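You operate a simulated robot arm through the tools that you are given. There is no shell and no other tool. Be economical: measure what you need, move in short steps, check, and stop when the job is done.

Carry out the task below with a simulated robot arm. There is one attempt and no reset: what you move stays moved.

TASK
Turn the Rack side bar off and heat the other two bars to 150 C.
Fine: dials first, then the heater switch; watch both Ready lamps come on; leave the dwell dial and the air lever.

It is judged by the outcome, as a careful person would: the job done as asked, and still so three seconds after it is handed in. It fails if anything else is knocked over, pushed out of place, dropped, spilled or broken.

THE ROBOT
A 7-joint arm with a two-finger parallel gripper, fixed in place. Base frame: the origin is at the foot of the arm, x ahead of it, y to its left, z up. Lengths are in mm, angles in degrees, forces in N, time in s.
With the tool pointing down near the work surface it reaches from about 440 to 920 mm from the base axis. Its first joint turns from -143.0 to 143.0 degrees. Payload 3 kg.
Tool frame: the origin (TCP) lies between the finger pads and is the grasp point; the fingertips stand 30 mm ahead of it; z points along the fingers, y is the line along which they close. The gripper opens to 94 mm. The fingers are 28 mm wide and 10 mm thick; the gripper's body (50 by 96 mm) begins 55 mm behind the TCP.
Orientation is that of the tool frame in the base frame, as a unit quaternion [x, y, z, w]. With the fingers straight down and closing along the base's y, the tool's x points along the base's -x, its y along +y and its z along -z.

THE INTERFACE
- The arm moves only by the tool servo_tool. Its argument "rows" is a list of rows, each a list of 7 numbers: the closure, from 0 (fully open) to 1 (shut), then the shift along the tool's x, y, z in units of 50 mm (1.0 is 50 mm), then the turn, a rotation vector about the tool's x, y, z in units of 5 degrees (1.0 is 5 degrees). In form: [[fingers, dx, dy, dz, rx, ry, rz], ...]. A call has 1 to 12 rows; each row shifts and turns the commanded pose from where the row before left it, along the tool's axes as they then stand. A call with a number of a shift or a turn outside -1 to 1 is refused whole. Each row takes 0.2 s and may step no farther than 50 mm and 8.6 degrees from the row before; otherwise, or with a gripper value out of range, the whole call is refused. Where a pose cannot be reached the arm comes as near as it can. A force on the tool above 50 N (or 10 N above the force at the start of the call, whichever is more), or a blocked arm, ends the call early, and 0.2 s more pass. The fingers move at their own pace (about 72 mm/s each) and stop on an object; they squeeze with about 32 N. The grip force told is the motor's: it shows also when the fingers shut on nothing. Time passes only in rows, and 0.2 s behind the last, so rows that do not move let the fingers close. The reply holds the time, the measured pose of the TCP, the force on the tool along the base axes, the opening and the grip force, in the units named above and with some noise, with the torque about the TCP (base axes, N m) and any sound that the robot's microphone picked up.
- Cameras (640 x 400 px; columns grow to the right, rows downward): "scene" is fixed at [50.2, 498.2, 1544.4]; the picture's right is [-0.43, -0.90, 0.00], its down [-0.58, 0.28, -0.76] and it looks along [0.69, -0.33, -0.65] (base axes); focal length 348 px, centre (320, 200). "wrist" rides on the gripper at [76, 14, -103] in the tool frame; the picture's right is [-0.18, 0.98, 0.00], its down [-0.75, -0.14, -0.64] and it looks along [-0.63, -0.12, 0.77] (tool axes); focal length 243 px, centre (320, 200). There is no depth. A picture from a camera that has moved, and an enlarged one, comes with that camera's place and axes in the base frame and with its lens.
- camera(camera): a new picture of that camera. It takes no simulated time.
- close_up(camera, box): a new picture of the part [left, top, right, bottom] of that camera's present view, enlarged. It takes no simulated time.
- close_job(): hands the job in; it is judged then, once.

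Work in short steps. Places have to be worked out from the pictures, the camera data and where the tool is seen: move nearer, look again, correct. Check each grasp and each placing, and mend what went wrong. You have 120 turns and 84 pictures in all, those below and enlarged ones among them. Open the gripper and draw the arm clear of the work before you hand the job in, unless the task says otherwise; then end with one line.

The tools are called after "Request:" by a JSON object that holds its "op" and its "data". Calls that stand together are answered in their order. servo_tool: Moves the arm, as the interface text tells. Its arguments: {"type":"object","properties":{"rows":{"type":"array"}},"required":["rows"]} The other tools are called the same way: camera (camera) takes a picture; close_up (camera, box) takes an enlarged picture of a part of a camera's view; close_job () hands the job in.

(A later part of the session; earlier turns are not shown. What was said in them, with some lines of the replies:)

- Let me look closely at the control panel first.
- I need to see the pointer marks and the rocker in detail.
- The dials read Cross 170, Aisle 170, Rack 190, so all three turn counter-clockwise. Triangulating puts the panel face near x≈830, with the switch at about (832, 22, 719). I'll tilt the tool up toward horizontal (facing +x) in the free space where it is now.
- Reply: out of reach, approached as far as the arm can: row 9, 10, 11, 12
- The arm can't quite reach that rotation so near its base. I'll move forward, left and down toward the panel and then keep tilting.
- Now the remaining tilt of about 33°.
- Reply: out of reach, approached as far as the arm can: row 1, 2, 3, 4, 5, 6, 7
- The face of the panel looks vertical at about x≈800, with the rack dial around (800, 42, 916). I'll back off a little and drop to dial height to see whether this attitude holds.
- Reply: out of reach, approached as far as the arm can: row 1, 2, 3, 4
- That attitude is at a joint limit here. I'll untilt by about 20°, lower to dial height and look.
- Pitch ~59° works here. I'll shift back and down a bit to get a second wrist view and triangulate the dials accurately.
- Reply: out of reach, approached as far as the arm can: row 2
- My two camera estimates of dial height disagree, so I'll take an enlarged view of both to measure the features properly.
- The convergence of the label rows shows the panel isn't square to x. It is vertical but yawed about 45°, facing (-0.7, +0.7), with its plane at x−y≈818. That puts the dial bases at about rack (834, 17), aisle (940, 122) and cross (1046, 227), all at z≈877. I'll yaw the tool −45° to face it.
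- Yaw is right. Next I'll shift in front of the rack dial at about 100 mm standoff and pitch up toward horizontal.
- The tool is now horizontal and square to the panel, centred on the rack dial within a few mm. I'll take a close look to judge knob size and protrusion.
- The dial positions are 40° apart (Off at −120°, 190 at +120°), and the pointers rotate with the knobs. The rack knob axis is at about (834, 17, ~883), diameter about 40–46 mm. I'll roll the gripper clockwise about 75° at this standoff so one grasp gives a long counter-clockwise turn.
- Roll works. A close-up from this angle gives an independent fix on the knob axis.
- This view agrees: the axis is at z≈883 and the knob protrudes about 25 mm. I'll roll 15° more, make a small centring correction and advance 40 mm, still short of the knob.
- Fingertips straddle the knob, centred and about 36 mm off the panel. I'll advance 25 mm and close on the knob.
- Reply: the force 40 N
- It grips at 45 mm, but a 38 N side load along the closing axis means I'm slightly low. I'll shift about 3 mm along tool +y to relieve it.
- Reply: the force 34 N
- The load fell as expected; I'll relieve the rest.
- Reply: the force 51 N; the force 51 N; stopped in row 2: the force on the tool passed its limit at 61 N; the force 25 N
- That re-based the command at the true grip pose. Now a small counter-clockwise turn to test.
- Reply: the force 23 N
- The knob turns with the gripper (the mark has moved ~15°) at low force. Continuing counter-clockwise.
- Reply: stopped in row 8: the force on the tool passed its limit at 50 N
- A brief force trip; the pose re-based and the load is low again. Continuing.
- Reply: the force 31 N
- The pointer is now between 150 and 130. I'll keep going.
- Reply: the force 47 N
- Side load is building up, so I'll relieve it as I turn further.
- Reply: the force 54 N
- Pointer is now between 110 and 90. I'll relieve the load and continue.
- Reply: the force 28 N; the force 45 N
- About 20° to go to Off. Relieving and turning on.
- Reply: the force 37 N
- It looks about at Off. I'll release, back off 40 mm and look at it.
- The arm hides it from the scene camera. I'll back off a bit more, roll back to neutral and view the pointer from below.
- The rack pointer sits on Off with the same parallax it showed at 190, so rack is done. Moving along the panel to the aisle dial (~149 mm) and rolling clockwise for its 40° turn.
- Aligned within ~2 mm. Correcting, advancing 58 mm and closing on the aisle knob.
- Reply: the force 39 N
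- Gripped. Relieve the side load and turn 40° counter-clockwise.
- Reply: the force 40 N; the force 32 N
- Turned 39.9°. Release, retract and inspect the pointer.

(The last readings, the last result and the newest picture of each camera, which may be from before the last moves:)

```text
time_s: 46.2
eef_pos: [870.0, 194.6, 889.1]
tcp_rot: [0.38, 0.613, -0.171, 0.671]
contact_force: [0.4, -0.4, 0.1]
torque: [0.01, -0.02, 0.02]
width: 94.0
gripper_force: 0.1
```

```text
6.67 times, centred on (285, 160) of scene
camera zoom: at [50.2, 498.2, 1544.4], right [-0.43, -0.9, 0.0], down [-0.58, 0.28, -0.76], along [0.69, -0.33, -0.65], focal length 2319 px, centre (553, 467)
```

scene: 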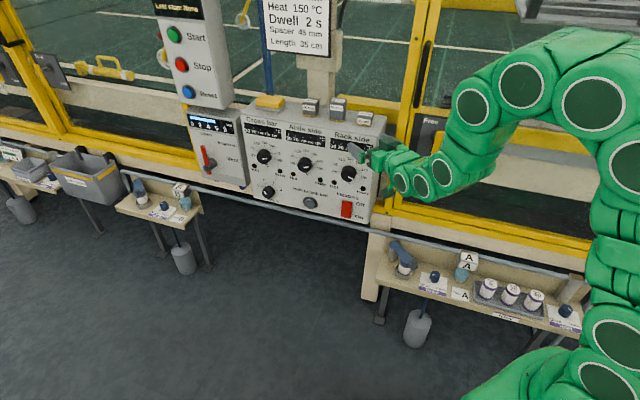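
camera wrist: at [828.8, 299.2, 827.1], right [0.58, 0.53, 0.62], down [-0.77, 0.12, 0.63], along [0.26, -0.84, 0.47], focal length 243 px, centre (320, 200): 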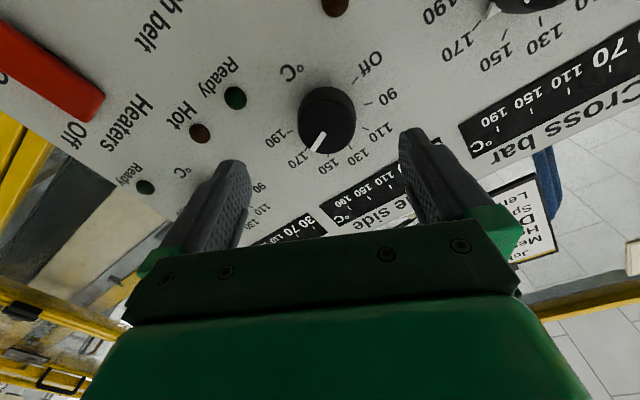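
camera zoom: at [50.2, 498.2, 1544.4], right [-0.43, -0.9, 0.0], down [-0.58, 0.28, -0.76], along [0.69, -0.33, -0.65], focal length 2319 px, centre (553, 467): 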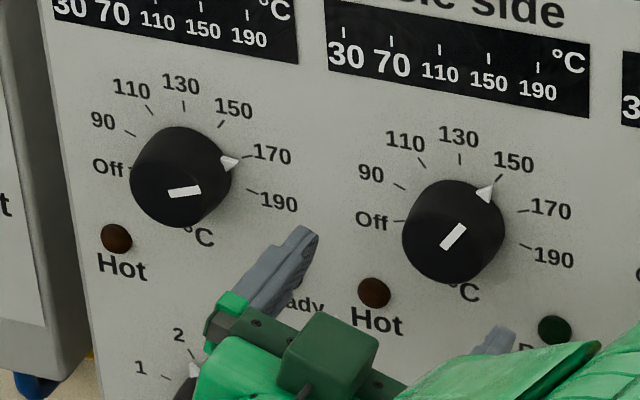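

Aisle is exactly on 150. Now along the panel another ~149 mm to the cross-bar dial, the far one, so I'm watching reach.

Request:
{"op": "servo_tool", "data": {"rows": [[0, 0.22, 0.7, -0.02, 0, 0, 0], [0, 0.22, 0.7, -0.02, 0, 0, 0], [0, 0.22, 0.7, -0.02, 0, 0, 0], [0, 0.22, 0.7, -0.02, 0, 0, 0], [0, 0, 0, 0, 0, 0, 1], [0, 0, 0, 0, 0, 0, 1], [0, 0, 0, 0, 0, 0, 1], [0, 0, 0, 0, 0, 0, 1], [0, 0, 0, 0, 0, 0, 1], [0, 0, 0, 0, 0, 0, 1], [0, 0, 0, 0, 0, 0, 1], [0, 0, 0, 0, 0, 0, 1]]}}

Request:
{"op": "camera", "data": {"camera": "wrist"}}

```text
time_s: 48.8
eef_pos: [953.0, 279.5, 889.9]
tcp_rot: [0.567, 0.445, 0.07, 0.69]
contact_force: [0.9, 0.3, -0.8]
torque: [0.01, -0.01, 0.02]
width: 94.0
gripper_force: 0.1
out of reach, approached as far as the arm can: row 4
```

```text
47 pictures are left
camera wrist: at [933.3, 404.5, 863.3], right [0.29, 0.23, 0.93], down [-0.95, -0.04, 0.31], along [0.11, -0.97, 0.21], focal length 243 px, centre (320, 200)
```

wrist: 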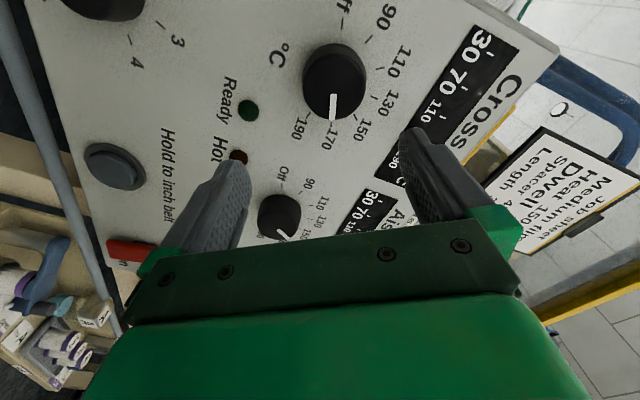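

At yaw −45° the reach runs out ~28 mm short of the cross dial. I'll yaw the tool 20° back toward +x to gain reach and roll so the fingers close nearly vertically. Then the knob can still be turned about the panel normal.

Request:
{"op": "servo_tool", "data": {"rows": [[0, 0, 0, 0, -0.535, 0.845, -0.039], [0, 0, 0, 0, -0.535, 0.845, -0.039], [0, 0, 0, 0, -0.535, 0.845, -0.039], [0, 0, 0, 0, -0.535, 0.845, -0.039], [0, 0, 0, 0, 0, 0, 1], [0, 0, 0, 0, 0, 0, 1], [0, 0, 0, 0, 0, 0, 1], [0, 0, 0, 0, 0, 0, 1], [0, 0, 0, 0, 0, 0, 1], [0, 0, 0, 0, 0, 0, 1], [0, 0, 0, 0, 0, 0, 1], [0, 0, 0, 0, 0, 0, 1]]}}

```text
time_s: 51.4
eef_pos: [952.3, 280.7, 889.4]
tcp_rot: [0.635, 0.341, 0.405, 0.562]
contact_force: [0.7, 0.2, 0.7]
torque: [-0.01, -0.02, 0.01]
width: 94.4
gripper_force: 0.2
```

Request:
{"op": "servo_tool", "data": {"rows": [[0, 0.12, 0, 0.14, 0, 0, 0]]}}

Request:
{"op": "camera", "data": {"camera": "wrist"}}

Request:
{"op": "close_up", "data": {"camera": "scene", "box": [215, 110, 345, 220]}}

```text
time_s: 51.8
eef_pos: [961.1, 282.5, 889.0]
tcp_rot: [0.636, 0.341, 0.405, 0.561]
contact_force: [0.6, -0.6, 0.2]
torque: [0.04, 0.02, 0.0]
width: 94.0
gripper_force: 0.2
```

```text
46 pictures are left
camera wrist: at [902.8, 393.3, 916.1], right [-0.1, -0.3, 0.95], down [-0.9, -0.37, -0.21], along [0.41, -0.88, -0.23], focal length 243 px, centre (320, 200)
```

wrist: 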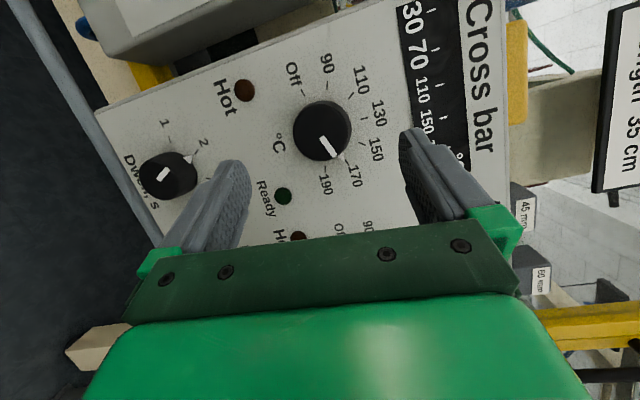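

```text
3.64 times, centred on (280, 165) of scene
camera zoom: at [50.2, 498.2, 1544.4], right [-0.43, -0.9, 0.0], down [-0.58, 0.28, -0.76], along [0.69, -0.33, -0.65], focal length 1265 px, centre (466, 327)
```

zoom: 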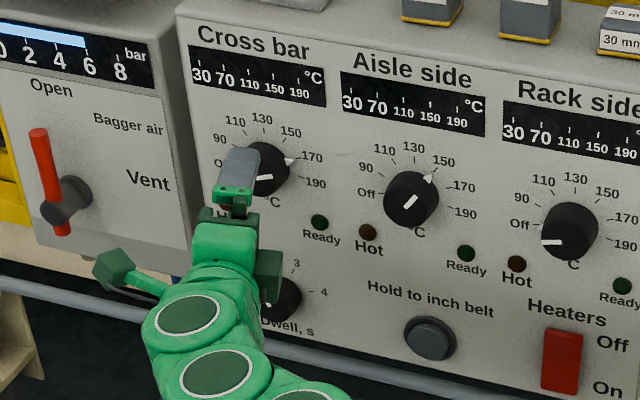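

Aligned within ~2 mm of the cross knob. Advancing 60 mm along the tool axis and closing.

Request:
{"op": "servo_tool", "data": {"rows": [[0, 0.03, -0.02, 0.4, 0, 0, 0], [0, 0, 0, 0.3, 0, 0, 0], [0, 0, 0, 0.25, 0, 0, 0], [0, 0, 0, 0.25, 0, 0, 0]]}}

Request:
{"op": "camera", "data": {"camera": "wrist"}}

```text
time_s: 52.8
eef_pos: [1016.5, 258.3, 887.6]
tcp_rot: [0.636, 0.341, 0.404, 0.562]
contact_force: [0.7, -0.8, 0.0]
torque: [-0.01, -0.02, -0.01]
width: 93.9
gripper_force: 0.0
```

```text
44 pictures are left
camera wrist: at [957.9, 368.5, 913.9], right [-0.1, -0.3, 0.95], down [-0.9, -0.37, -0.21], along [0.41, -0.88, -0.23], focal length 243 px, centre (320, 200)
```

wrist: 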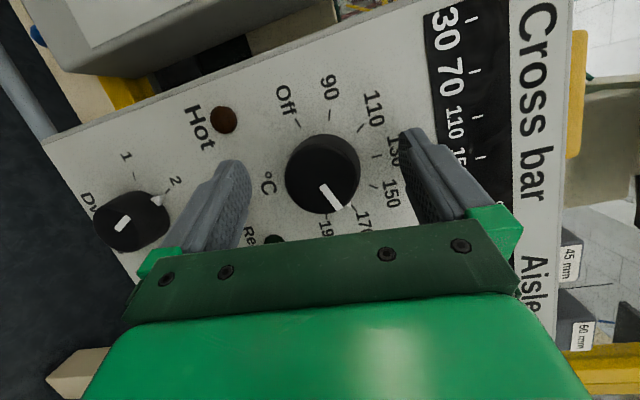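

In position and clear of the dwell dial. Closing.

Request:
{"op": "servo_tool", "data": {"rows": [[1, 0, 0, 0, 0, 0, 0], [1, 0, 0, 0, 0, 0, 0], [1, 0, 0, 0, 0, 0, 0], [1, 0, 0, 0, 0, 0, 0]]}}

```text
time_s: 53.8
eef_pos: [1015.6, 258.0, 887.9]
tcp_rot: [0.635, 0.341, 0.406, 0.562]
contact_force: [0.8, -0.1, 9.1]
torque: [-0.25, -0.21, -0.34]
width: 45.4
gripper_force: 45.3
```

Clean grip with little side load. Turning counter-clockwise about the panel normal.

Request:
{"op": "servo_tool", "data": {"rows": [[1, 0, 0, 0, 0.317, -0.079, -0.945], [1, 0, 0, 0, 0.317, -0.079, -0.945], [1, 0, 0, 0, 0.317, -0.079, -0.945], [1, 0, 0, 0, 0.317, -0.079, -0.945]]}}

```text
time_s: 54.8
eef_pos: [1016.2, 258.1, 887.1]
tcp_rot: [0.605, 0.456, 0.279, 0.59]
contact_force: [33.4, 9.3, 5.9]
torque: [-0.1, -0.2, 1.05]
width: 45.1
gripper_force: 44.6
```

Request:
{"op": "servo_tool", "data": {"rows": [[1, 0, 0, 0, 0.317, -0.079, -0.945], [1, 0, 0, 0, 0.317, -0.079, -0.945], [1, 0, 0, 0, 0.317, -0.079, -0.945], [1, 0, 0, 0, 0.317, -0.079, -0.945], [1, 0, 0, 0, 0, 0, 0]]}}

Request:
{"op": "close_up", "data": {"camera": "wrist", "box": [220, 50, 420, 230]}}

Request:
{"op": "close_up", "data": {"camera": "scene", "box": [235, 125, 315, 185]}}

```text
time_s: 56.0
eef_pos: [1016.7, 258.2, 887.3]
tcp_rot: [0.558, 0.555, 0.145, 0.599]
contact_force: [28.0, 13.7, 7.9]
torque: [-0.13, -0.29, 1.38]
width: 45.3
gripper_force: 45.1
```

```text
2.22 times, centred on (320, 140) of wrist
camera zoom: at [964.0, 376.0, 883.8], right [0.38, 0.18, 0.91], down [-0.85, -0.32, 0.42], along [0.37, -0.93, 0.04], focal length 539 px, centre (320, 333)
```

zoom: 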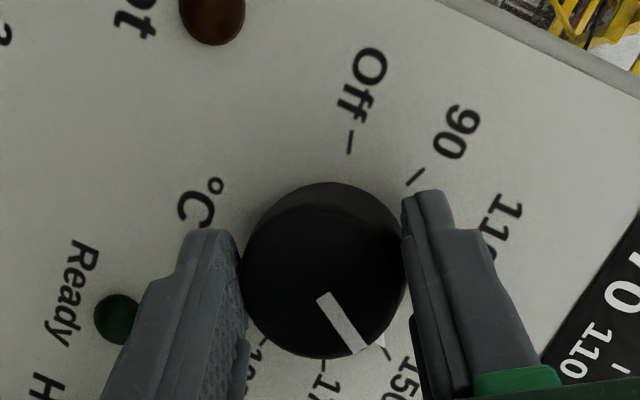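

```text
6.67 times, centred on (275, 155) of scene
camera zoom: at [50.2, 498.2, 1544.4], right [-0.43, -0.9, 0.0], down [-0.58, 0.28, -0.76], along [0.69, -0.33, -0.65], focal length 2319 px, centre (620, 500)
```

zoom: 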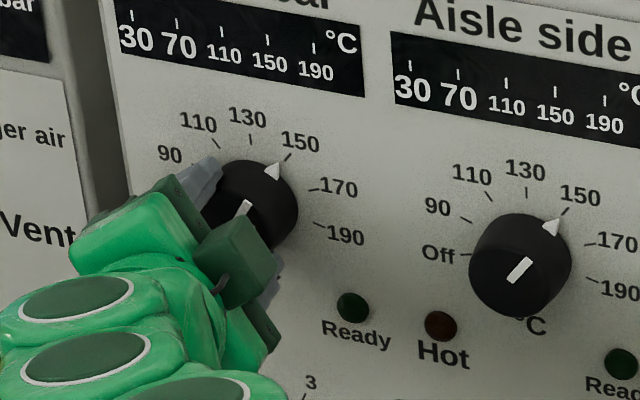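

Both pointers match: Cross and Aisle sit on 150 (same alignment). Releasing and retracting.

Request:
{"op": "servo_tool", "data": {"rows": [[0, 0, 0, 0, 0, 0, 0], [0, 0, 0, 0, 0, 0, 0], [0, 0, 0, 0, 0, 0, 0], [0, 0, 0, -0.6, 0, 0, 0], [0, 0, 0, -0.8, 0, 0, 0], [0, 0, 0, -0.8, 0, 0, 0]]}}

Request:
{"op": "close_up", "data": {"camera": "scene", "box": [235, 125, 395, 225]}}

```text
time_s: 57.4
eef_pos: [926.7, 311.9, 913.5]
tcp_rot: [0.56, 0.554, 0.144, 0.599]
contact_force: [0.0, -0.2, -0.5]
torque: [0.01, -0.03, 0.02]
width: 93.9
gripper_force: 0.1
```

```text
4.00 times, centred on (315, 175) of scene
camera zoom: at [50.2, 498.2, 1544.4], right [-0.43, -0.9, 0.0], down [-0.58, 0.28, -0.76], along [0.69, -0.33, -0.65], focal length 1391 px, centre (340, 300)
```

zoom: 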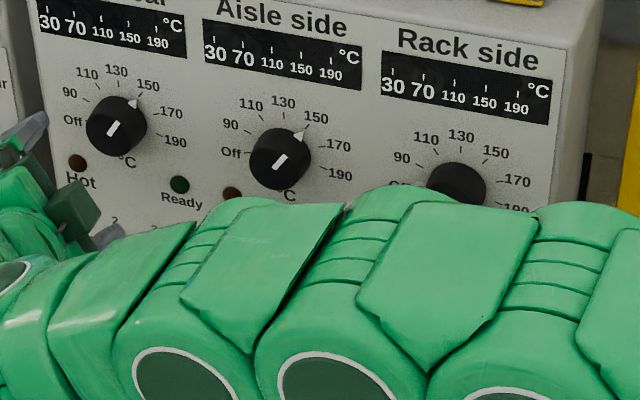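

All three dials are right. Next I'll square up to the panel again and travel at standoff to the area in front of the heater switch.

Request:
{"op": "servo_tool", "data": {"rows": [[0, 0, 0, 0, -0.125, -0.91, 0.04], [0, 0, 0, 0, -0.125, -0.91, 0.04], [0, 0, 0, 0, -0.125, -0.91, 0.04], [0, 0, 0, 0, -0.125, -0.91, 0.04], [0.5, -0.543, -0.586, 0.09, 0, 0, 0], [1, -0.543, -0.586, 0.09, 0, 0, 0], [1, -0.543, -0.586, 0.09, 0, 0, 0], [1, -0.543, -0.586, 0.09, 0, 0, 0], [1, -0.543, -0.586, 0.09, 0, 0, 0], [1, -0.543, -0.586, 0.09, 0, 0, 0], [1, -0.543, -0.586, 0.09, 0, 0, 0]]}}

Request:
{"op": "camera", "data": {"camera": "wrist"}}

```text
time_s: 59.8
eef_pos: [748.4, 104.9, 841.8]
tcp_rot: [0.565, 0.445, 0.071, 0.691]
contact_force: [-0.2, 0.0, -0.3]
torque: [-0.01, 0.01, 0.0]
width: 0.2
gripper_force: 32.2
```

```text
40 pictures are left
camera wrist: at [729.2, 229.7, 814.3], right [0.29, 0.23, 0.93], down [-0.95, -0.04, 0.31], along [0.11, -0.97, 0.21], focal length 243 px, centre (320, 200)
```

wrist: 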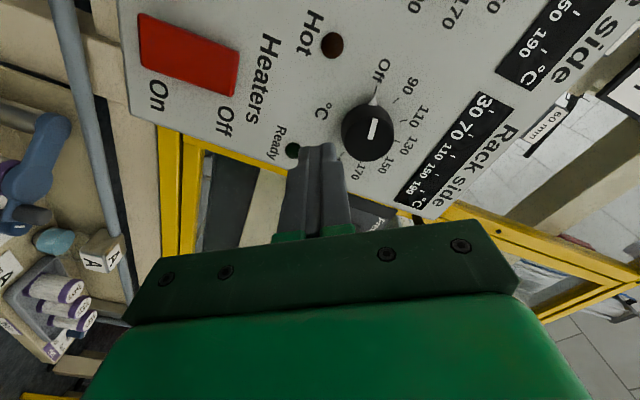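

Request:
{"op": "close_up", "data": {"camera": "wrist", "box": [120, 0, 320, 150]}}

Request:
{"op": "close_up", "data": {"camera": "wrist", "box": [320, 40, 440, 180]}}

```text
2.67 times, centred on (220, 75) of wrist
camera zoom: at [729.2, 229.7, 814.3], right [0.29, 0.23, 0.93], down [-0.95, -0.04, 0.31], along [0.11, -0.97, 0.21], focal length 647 px, centre (587, 533)
```

zoom: 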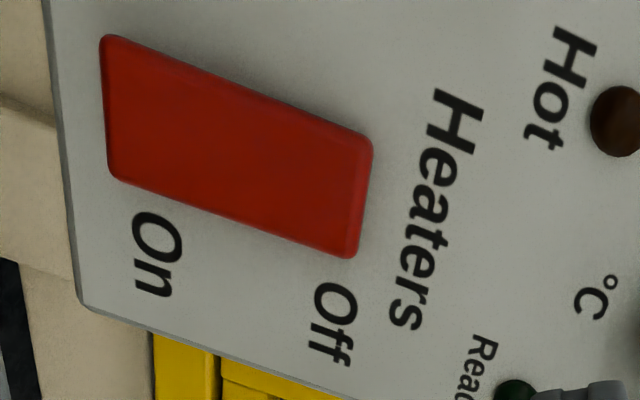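

```text
2.86 times, centred on (380, 110) of wrist
camera zoom: at [729.2, 229.7, 814.3], right [0.29, 0.23, 0.93], down [-0.95, -0.04, 0.31], along [0.11, -0.97, 0.21], focal length 693 px, centre (149, 457)
```

zoom: 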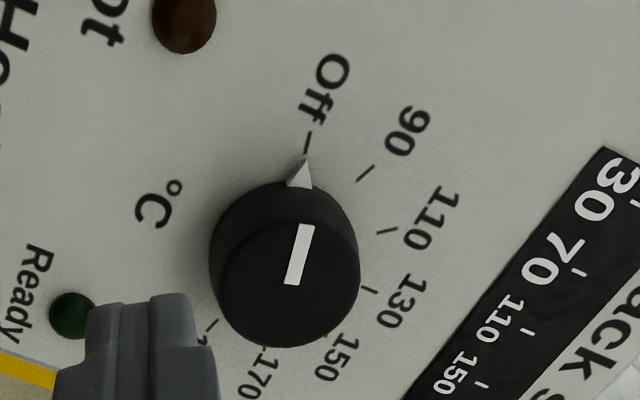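

Rack is exactly on Off. The heater rocker spans z≈687–760 with its On end at the bottom, so I'll press near (827, 23, 700). Lowering in front of it with the fingers closed.

Request:
{"op": "servo_tool", "data": {"rows": [[1, 0.487, -0.773, 0.053, 0, 0, 0], [1, 0.487, -0.773, 0.053, 0, 0, 0], [1, 0.487, -0.773, 0.053, 0, 0, 0]]}}

Request:
{"op": "camera", "data": {"camera": "wrist"}}

Request:
{"op": "camera", "data": {"camera": "scene"}}

```text
time_s: 60.6
eef_pos: [751.5, 102.5, 702.8]
tcp_rot: [0.565, 0.446, 0.07, 0.691]
contact_force: [-0.2, 1.5, -0.1]
torque: [-0.05, 0.0, 0.0]
width: 0.0
gripper_force: 31.9
```

```text
37 pictures are left
camera wrist: at [731.4, 226.3, 676.7], right [0.29, 0.23, 0.93], down [-0.95, -0.04, 0.31], along [0.11, -0.97, 0.21], focal length 243 px, centre (320, 200)
```

wrist: 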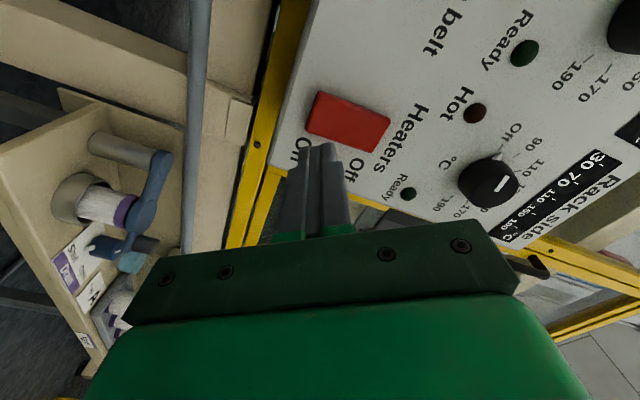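

```text
36 pictures are left
```

scene: 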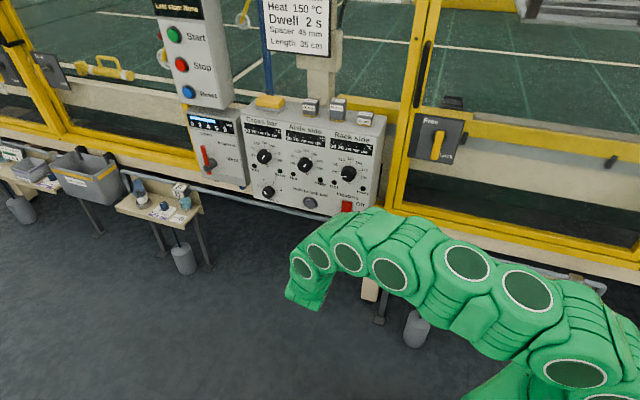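

On target: the fingertip line meets the rocker at about (827, 23, 698). Advancing 65 mm to just short of it, then looking.

Request:
{"op": "servo_tool", "data": {"rows": [[1, 0, 0, 0.45, 0, 0, 0], [1, 0, 0, 0.45, 0, 0, 0], [1, 0, 0, 0.4, 0, 0, 0]]}}

Request:
{"op": "camera", "data": {"camera": "wrist"}}

```text
time_s: 61.4
eef_pos: [797.9, 54.8, 699.7]
tcp_rot: [0.565, 0.445, 0.07, 0.691]
contact_force: [0.1, 0.0, 0.0]
torque: [0.02, 0.0, -0.03]
width: 0.0
gripper_force: 31.5
```

```text
35 pictures are left
camera wrist: at [777.5, 179.2, 672.8], right [0.29, 0.23, 0.93], down [-0.95, -0.04, 0.31], along [0.11, -0.97, 0.21], focal length 243 px, centre (320, 200)
```

wrist: 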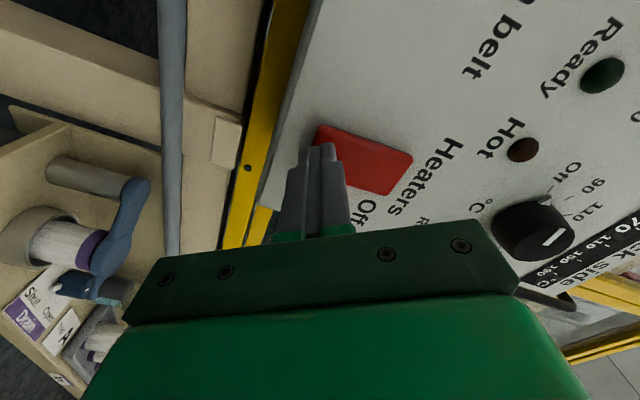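

Fingertips are over the On half. Pushing in gently, in small steps.

Request:
{"op": "servo_tool", "data": {"rows": [[1, 0, 0, 0.1, 0, 0, 0], [1, 0, 0, 0.1, 0, 0, 0], [1, 0, 0, 0.1, 0, 0, 0], [1, 0, 0, 0.1, 0, 0, 0]]}}

Request:
{"op": "camera", "data": {"camera": "wrist"}}

```text
time_s: 62.3
eef_pos: [804.5, 47.0, 700.5]
tcp_rot: [0.564, 0.446, 0.07, 0.691]
contact_force: [-18.3, 6.4, 8.3]
torque: [-0.32, -0.41, -0.36]
width: 0.1
gripper_force: 31.9
stopped in row 4: the force on the tool passed its limit at 70 N (the readings are from after the stop); the commanded pose is now the measured one
```

```text
34 pictures are left
camera wrist: at [785.3, 171.5, 673.6], right [0.29, 0.24, 0.93], down [-0.95, -0.04, 0.31], along [0.11, -0.97, 0.21], focal length 243 px, centre (320, 200)
```

wrist: 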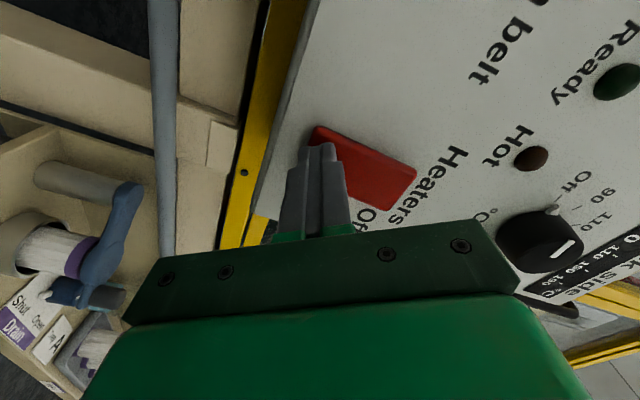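

Contact with a 70 N peak. I'll back off 40 mm and check the rocker and the lamps.

Request:
{"op": "servo_tool", "data": {"rows": [[1, 0, 0, -0.8, 0, 0, 0], [1, 0, 0, -0.6, 0, 0, 0], [1, 0, 0, 0, 0, 0, 0]]}}

Request:
{"op": "camera", "data": {"camera": "wrist"}}

Request:
{"op": "close_up", "data": {"camera": "scene", "box": [235, 125, 395, 225]}}

```text
time_s: 63.1
eef_pos: [755.5, 97.4, 704.5]
tcp_rot: [0.565, 0.446, 0.069, 0.691]
contact_force: [0.3, 0.3, -0.3]
torque: [0.03, 0.0, 0.0]
width: 0.0
gripper_force: 31.6
```

```text
33 pictures are left
camera wrist: at [735.0, 222.1, 677.2], right [0.29, 0.24, 0.93], down [-0.95, -0.04, 0.31], along [0.11, -0.97, 0.21], focal length 243 px, centre (320, 200)
```

wrist: 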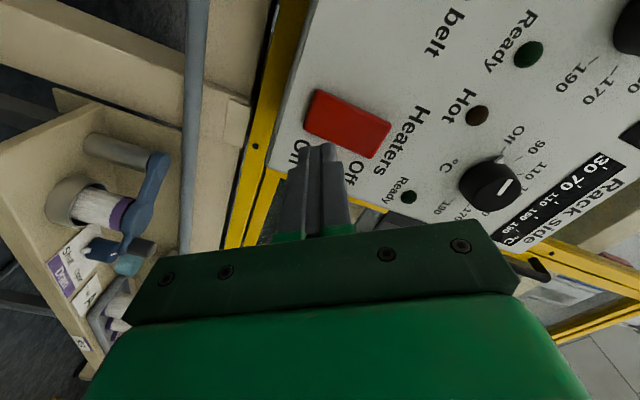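

```text
4.00 times, centred on (315, 175) of scene
camera zoom: at [50.2, 498.2, 1544.4], right [-0.43, -0.9, 0.0], down [-0.58, 0.28, -0.76], along [0.69, -0.33, -0.65], focal length 1391 px, centre (340, 300)
```

zoom: 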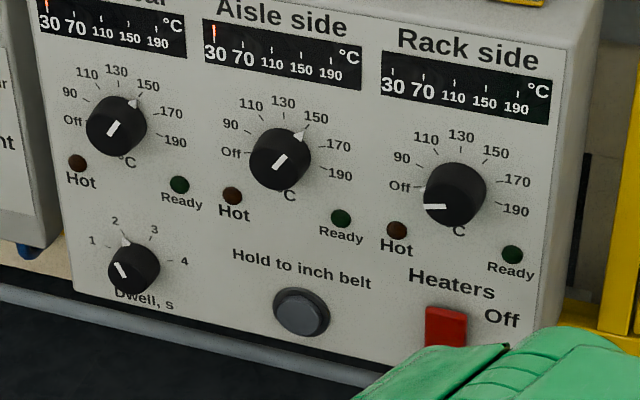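

The heaters are on: red bars have appeared on the Cross and Aisle scales and none on Rack. Now I'll draw the arm clear, open the gripper, and wait for the Ready lamps.

Request:
{"op": "servo_tool", "data": {"rows": [[0, 0, 0, -0.9, 0, 0, 0], [0, 0, 0, -0.9, 0, 0, 0], [0, 0, 0, 0, 0, 0, 0], [0, 0, 0, 0, 0, 0, 0], [0, 0, 0, 0, 0, 0, 0], [0, 0, 0, 0, 0, 0, 0], [0, 0, 0, 0, 0, 0, 0], [0, 0, 0, 0, 0, 0, 0], [0, 0, 0, 0, 0, 0, 0], [0, 0, 0, 0, 0, 0, 0], [0, 0, 0, 0, 0, 0, 0], [0, 0, 0, 0, 0, 0, 0]]}}

Request:
{"op": "close_up", "data": {"camera": "scene", "box": [235, 115, 395, 225]}}

```text
time_s: 65.7
eef_pos: [694.8, 164.5, 708.3]
tcp_rot: [0.565, 0.446, 0.07, 0.691]
contact_force: [0.7, 0.0, -0.2]
torque: [0.05, -0.01, 0.02]
width: 94.1
gripper_force: 0.0
```

```text
3.64 times, centred on (315, 170) of scene
camera zoom: at [50.2, 498.2, 1544.4], right [-0.43, -0.9, 0.0], down [-0.58, 0.28, -0.76], along [0.69, -0.33, -0.65], focal length 1265 px, centre (338, 309)
```

zoom: 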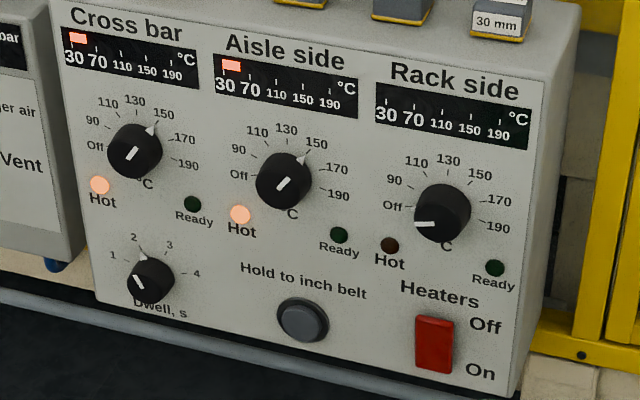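

Both wanted bars are heating (Hot lamps lit, about 55 °C) and the rack bar is cold. Waiting.

Request:
{"op": "servo_tool", "data": {"rows": [[0, 0, 0, 0, 0, 0, 0], [0, 0, 0, 0, 0, 0, 0], [0, 0, 0, 0, 0, 0, 0], [0, 0, 0, 0, 0, 0, 0], [0, 0, 0, 0, 0, 0, 0], [0, 0, 0, 0, 0, 0, 0], [0, 0, 0, 0, 0, 0, 0], [0, 0, 0, 0, 0, 0, 0], [0, 0, 0, 0, 0, 0, 0], [0, 0, 0, 0, 0, 0, 0], [0, 0, 0, 0, 0, 0, 0], [0, 0, 0, 0, 0, 0, 0]]}}

Request:
{"op": "servo_tool", "data": {"rows": [[0, 0, 0, 0, 0, 0, 0], [0, 0, 0, 0, 0, 0, 0], [0, 0, 0, 0, 0, 0, 0], [0, 0, 0, 0, 0, 0, 0], [0, 0, 0, 0, 0, 0, 0], [0, 0, 0, 0, 0, 0, 0], [0, 0, 0, 0, 0, 0, 0], [0, 0, 0, 0, 0, 0, 0], [0, 0, 0, 0, 0, 0, 0], [0, 0, 0, 0, 0, 0, 0], [0, 0, 0, 0, 0, 0, 0], [0, 0, 0, 0, 0, 0, 0]]}}

Request:
{"op": "servo_tool", "data": {"rows": [[0, 0, 0, 0, 0, 0, 0], [0, 0, 0, 0, 0, 0, 0], [0, 0, 0, 0, 0, 0, 0], [0, 0, 0, 0, 0, 0, 0], [0, 0, 0, 0, 0, 0, 0], [0, 0, 0, 0, 0, 0, 0], [0, 0, 0, 0, 0, 0, 0], [0, 0, 0, 0, 0, 0, 0], [0, 0, 0, 0, 0, 0, 0], [0, 0, 0, 0, 0, 0, 0], [0, 0, 0, 0, 0, 0, 0], [0, 0, 0, 0, 0, 0, 0]]}}

Request:
{"op": "close_up", "data": {"camera": "scene", "box": [235, 115, 395, 225]}}

```text
time_s: 68.3
eef_pos: [695.7, 163.9, 707.9]
tcp_rot: [0.565, 0.446, 0.069, 0.69]
contact_force: [0.0, 0.3, -0.1]
torque: [0.0, 0.0, 0.03]
width: 93.8
gripper_force: 0.1
```

```text
time_s: 70.9
eef_pos: [694.2, 162.4, 708.1]
tcp_rot: [0.566, 0.446, 0.07, 0.69]
contact_force: [0.7, -0.5, -0.1]
torque: [-0.01, 0.01, -0.02]
width: 93.9
gripper_force: 0.0
```

```text
time_s: 73.5
eef_pos: [694.4, 162.9, 707.6]
tcp_rot: [0.565, 0.446, 0.069, 0.69]
contact_force: [-0.2, 0.4, 0.3]
torque: [-0.01, 0.01, 0.0]
width: 94.0
gripper_force: 0.2
```

```text
3.64 times, centred on (315, 170) of scene
camera zoom: at [50.2, 498.2, 1544.4], right [-0.43, -0.9, 0.0], down [-0.58, 0.28, -0.76], along [0.69, -0.33, -0.65], focal length 1265 px, centre (338, 309)
```

zoom: 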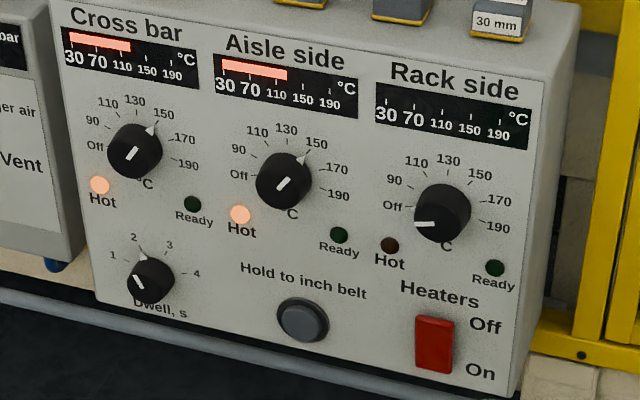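

About 120 °C now; waiting on.

Request:
{"op": "servo_tool", "data": {"rows": [[0, 0, 0, 0, 0, 0, 0], [0, 0, 0, 0, 0, 0, 0], [0, 0, 0, 0, 0, 0, 0], [0, 0, 0, 0, 0, 0, 0], [0, 0, 0, 0, 0, 0, 0], [0, 0, 0, 0, 0, 0, 0], [0, 0, 0, 0, 0, 0, 0], [0, 0, 0, 0, 0, 0, 0], [0, 0, 0, 0, 0, 0, 0], [0, 0, 0, 0, 0, 0, 0], [0, 0, 0, 0, 0, 0, 0], [0, 0, 0, 0, 0, 0, 0]]}}

Request:
{"op": "servo_tool", "data": {"rows": [[0, 0, 0, 0, 0, 0, 0], [0, 0, 0, 0, 0, 0, 0], [0, 0, 0, 0, 0, 0, 0], [0, 0, 0, 0, 0, 0, 0], [0, 0, 0, 0, 0, 0, 0], [0, 0, 0, 0, 0, 0, 0], [0, 0, 0, 0, 0, 0, 0], [0, 0, 0, 0, 0, 0, 0], [0, 0, 0, 0, 0, 0, 0], [0, 0, 0, 0, 0, 0, 0], [0, 0, 0, 0, 0, 0, 0], [0, 0, 0, 0, 0, 0, 0]]}}

Request:
{"op": "servo_tool", "data": {"rows": [[0, 0, 0, 0, 0, 0, 0], [0, 0, 0, 0, 0, 0, 0], [0, 0, 0, 0, 0, 0, 0], [0, 0, 0, 0, 0, 0, 0], [0, 0, 0, 0, 0, 0, 0], [0, 0, 0, 0, 0, 0, 0], [0, 0, 0, 0, 0, 0, 0], [0, 0, 0, 0, 0, 0, 0], [0, 0, 0, 0, 0, 0, 0], [0, 0, 0, 0, 0, 0, 0], [0, 0, 0, 0, 0, 0, 0], [0, 0, 0, 0, 0, 0, 0]]}}

Request:
{"op": "close_up", "data": {"camera": "scene", "box": [235, 115, 395, 225]}}

```text
time_s: 76.1
eef_pos: [693.5, 162.2, 707.7]
tcp_rot: [0.565, 0.446, 0.071, 0.691]
contact_force: [0.2, 0.3, 0.2]
torque: [0.03, 0.01, -0.01]
width: 93.9
gripper_force: 0.0
```

```text
time_s: 78.7
eef_pos: [694.7, 163.5, 708.6]
tcp_rot: [0.565, 0.446, 0.069, 0.691]
contact_force: [0.2, -0.1, 0.3]
torque: [0.01, -0.02, 0.02]
width: 93.8
gripper_force: 0.0
```

```text
time_s: 81.3
eef_pos: [695.1, 162.4, 707.9]
tcp_rot: [0.565, 0.446, 0.069, 0.69]
contact_force: [0.3, -0.1, 0.4]
torque: [-0.02, 0.03, -0.02]
width: 94.2
gripper_force: 0.0
```

```text
3.64 times, centred on (315, 170) of scene
camera zoom: at [50.2, 498.2, 1544.4], right [-0.43, -0.9, 0.0], down [-0.58, 0.28, -0.76], along [0.69, -0.33, -0.65], focal length 1265 px, centre (338, 309)
```

zoom: 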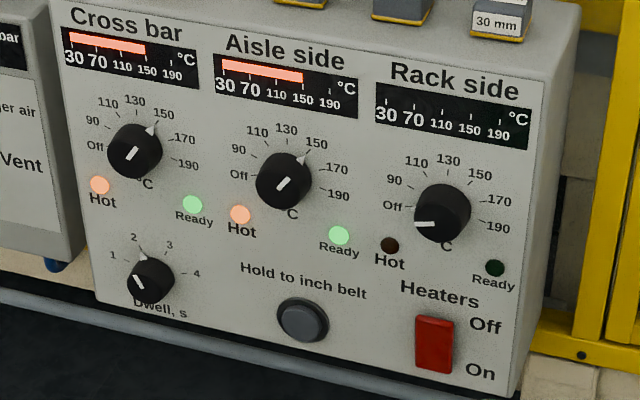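

Both Ready lamps are lit. One more short wait to confirm it settles, plus a check of the whole scene.

Request:
{"op": "servo_tool", "data": {"rows": [[0, 0, 0, 0, 0, 0, 0], [0, 0, 0, 0, 0, 0, 0], [0, 0, 0, 0, 0, 0, 0], [0, 0, 0, 0, 0, 0, 0], [0, 0, 0, 0, 0, 0, 0], [0, 0, 0, 0, 0, 0, 0], [0, 0, 0, 0, 0, 0, 0], [0, 0, 0, 0, 0, 0, 0], [0, 0, 0, 0, 0, 0, 0], [0, 0, 0, 0, 0, 0, 0], [0, 0, 0, 0, 0, 0, 0], [0, 0, 0, 0, 0, 0, 0]]}}

Request:
{"op": "servo_tool", "data": {"rows": [[0, 0, 0, 0, 0, 0, 0], [0, 0, 0, 0, 0, 0, 0], [0, 0, 0, 0, 0, 0, 0], [0, 0, 0, 0, 0, 0, 0], [0, 0, 0, 0, 0, 0, 0], [0, 0, 0, 0, 0, 0, 0], [0, 0, 0, 0, 0, 0, 0], [0, 0, 0, 0, 0, 0, 0], [0, 0, 0, 0, 0, 0, 0], [0, 0, 0, 0, 0, 0, 0], [0, 0, 0, 0, 0, 0, 0], [0, 0, 0, 0, 0, 0, 0]]}}

Request:
{"op": "close_up", "data": {"camera": "scene", "box": [180, 90, 395, 225]}}

Request:
{"op": "camera", "data": {"camera": "scene"}}

```text
time_s: 83.9
eef_pos: [695.1, 162.8, 708.1]
tcp_rot: [0.565, 0.446, 0.07, 0.69]
contact_force: [-0.9, 0.2, -0.5]
torque: [0.0, -0.01, -0.01]
width: 94.1
gripper_force: 0.0
```

```text
time_s: 86.5
eef_pos: [695.3, 164.3, 708.0]
tcp_rot: [0.565, 0.446, 0.07, 0.691]
contact_force: [-1.4, -0.5, 0.2]
torque: [-0.01, 0.02, 0.01]
width: 94.1
gripper_force: 0.1
```

```text
2.96 times, centred on (288, 158) of scene
camera zoom: at [50.2, 498.2, 1544.4], right [-0.43, -0.9, 0.0], down [-0.58, 0.28, -0.76], along [0.69, -0.33, -0.65], focal length 1031 px, centre (416, 326)
```

zoom: 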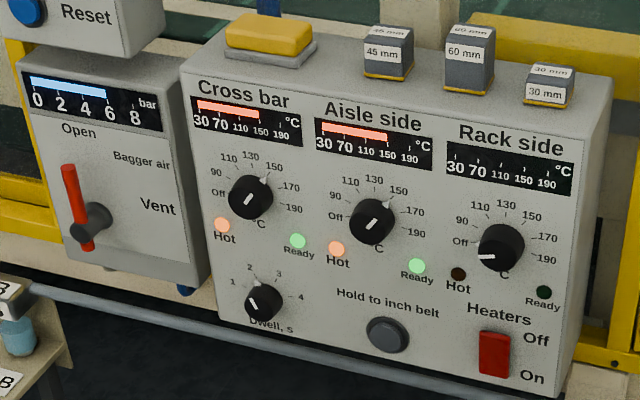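

```text
27 pictures are left
```

scene: 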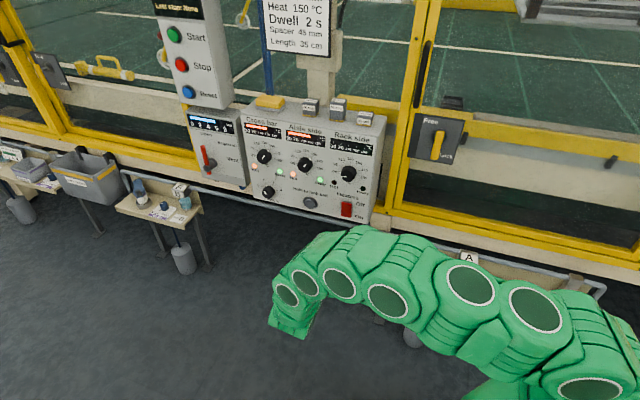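

Cross and Aisle are holding at 150 °C with Ready lit. Rack is off, and the dwell dial and air lever are untouched. The arm is clear with the gripper open, so I'm handing in.

Request:
{"op": "close_job", "data": {}}

```text
The job is handed in.
```

The Rack side bar is off, and the Cross and Aisle bars are at 150 °C with both Ready lamps lit; the dwell dial and air lever were not touched.
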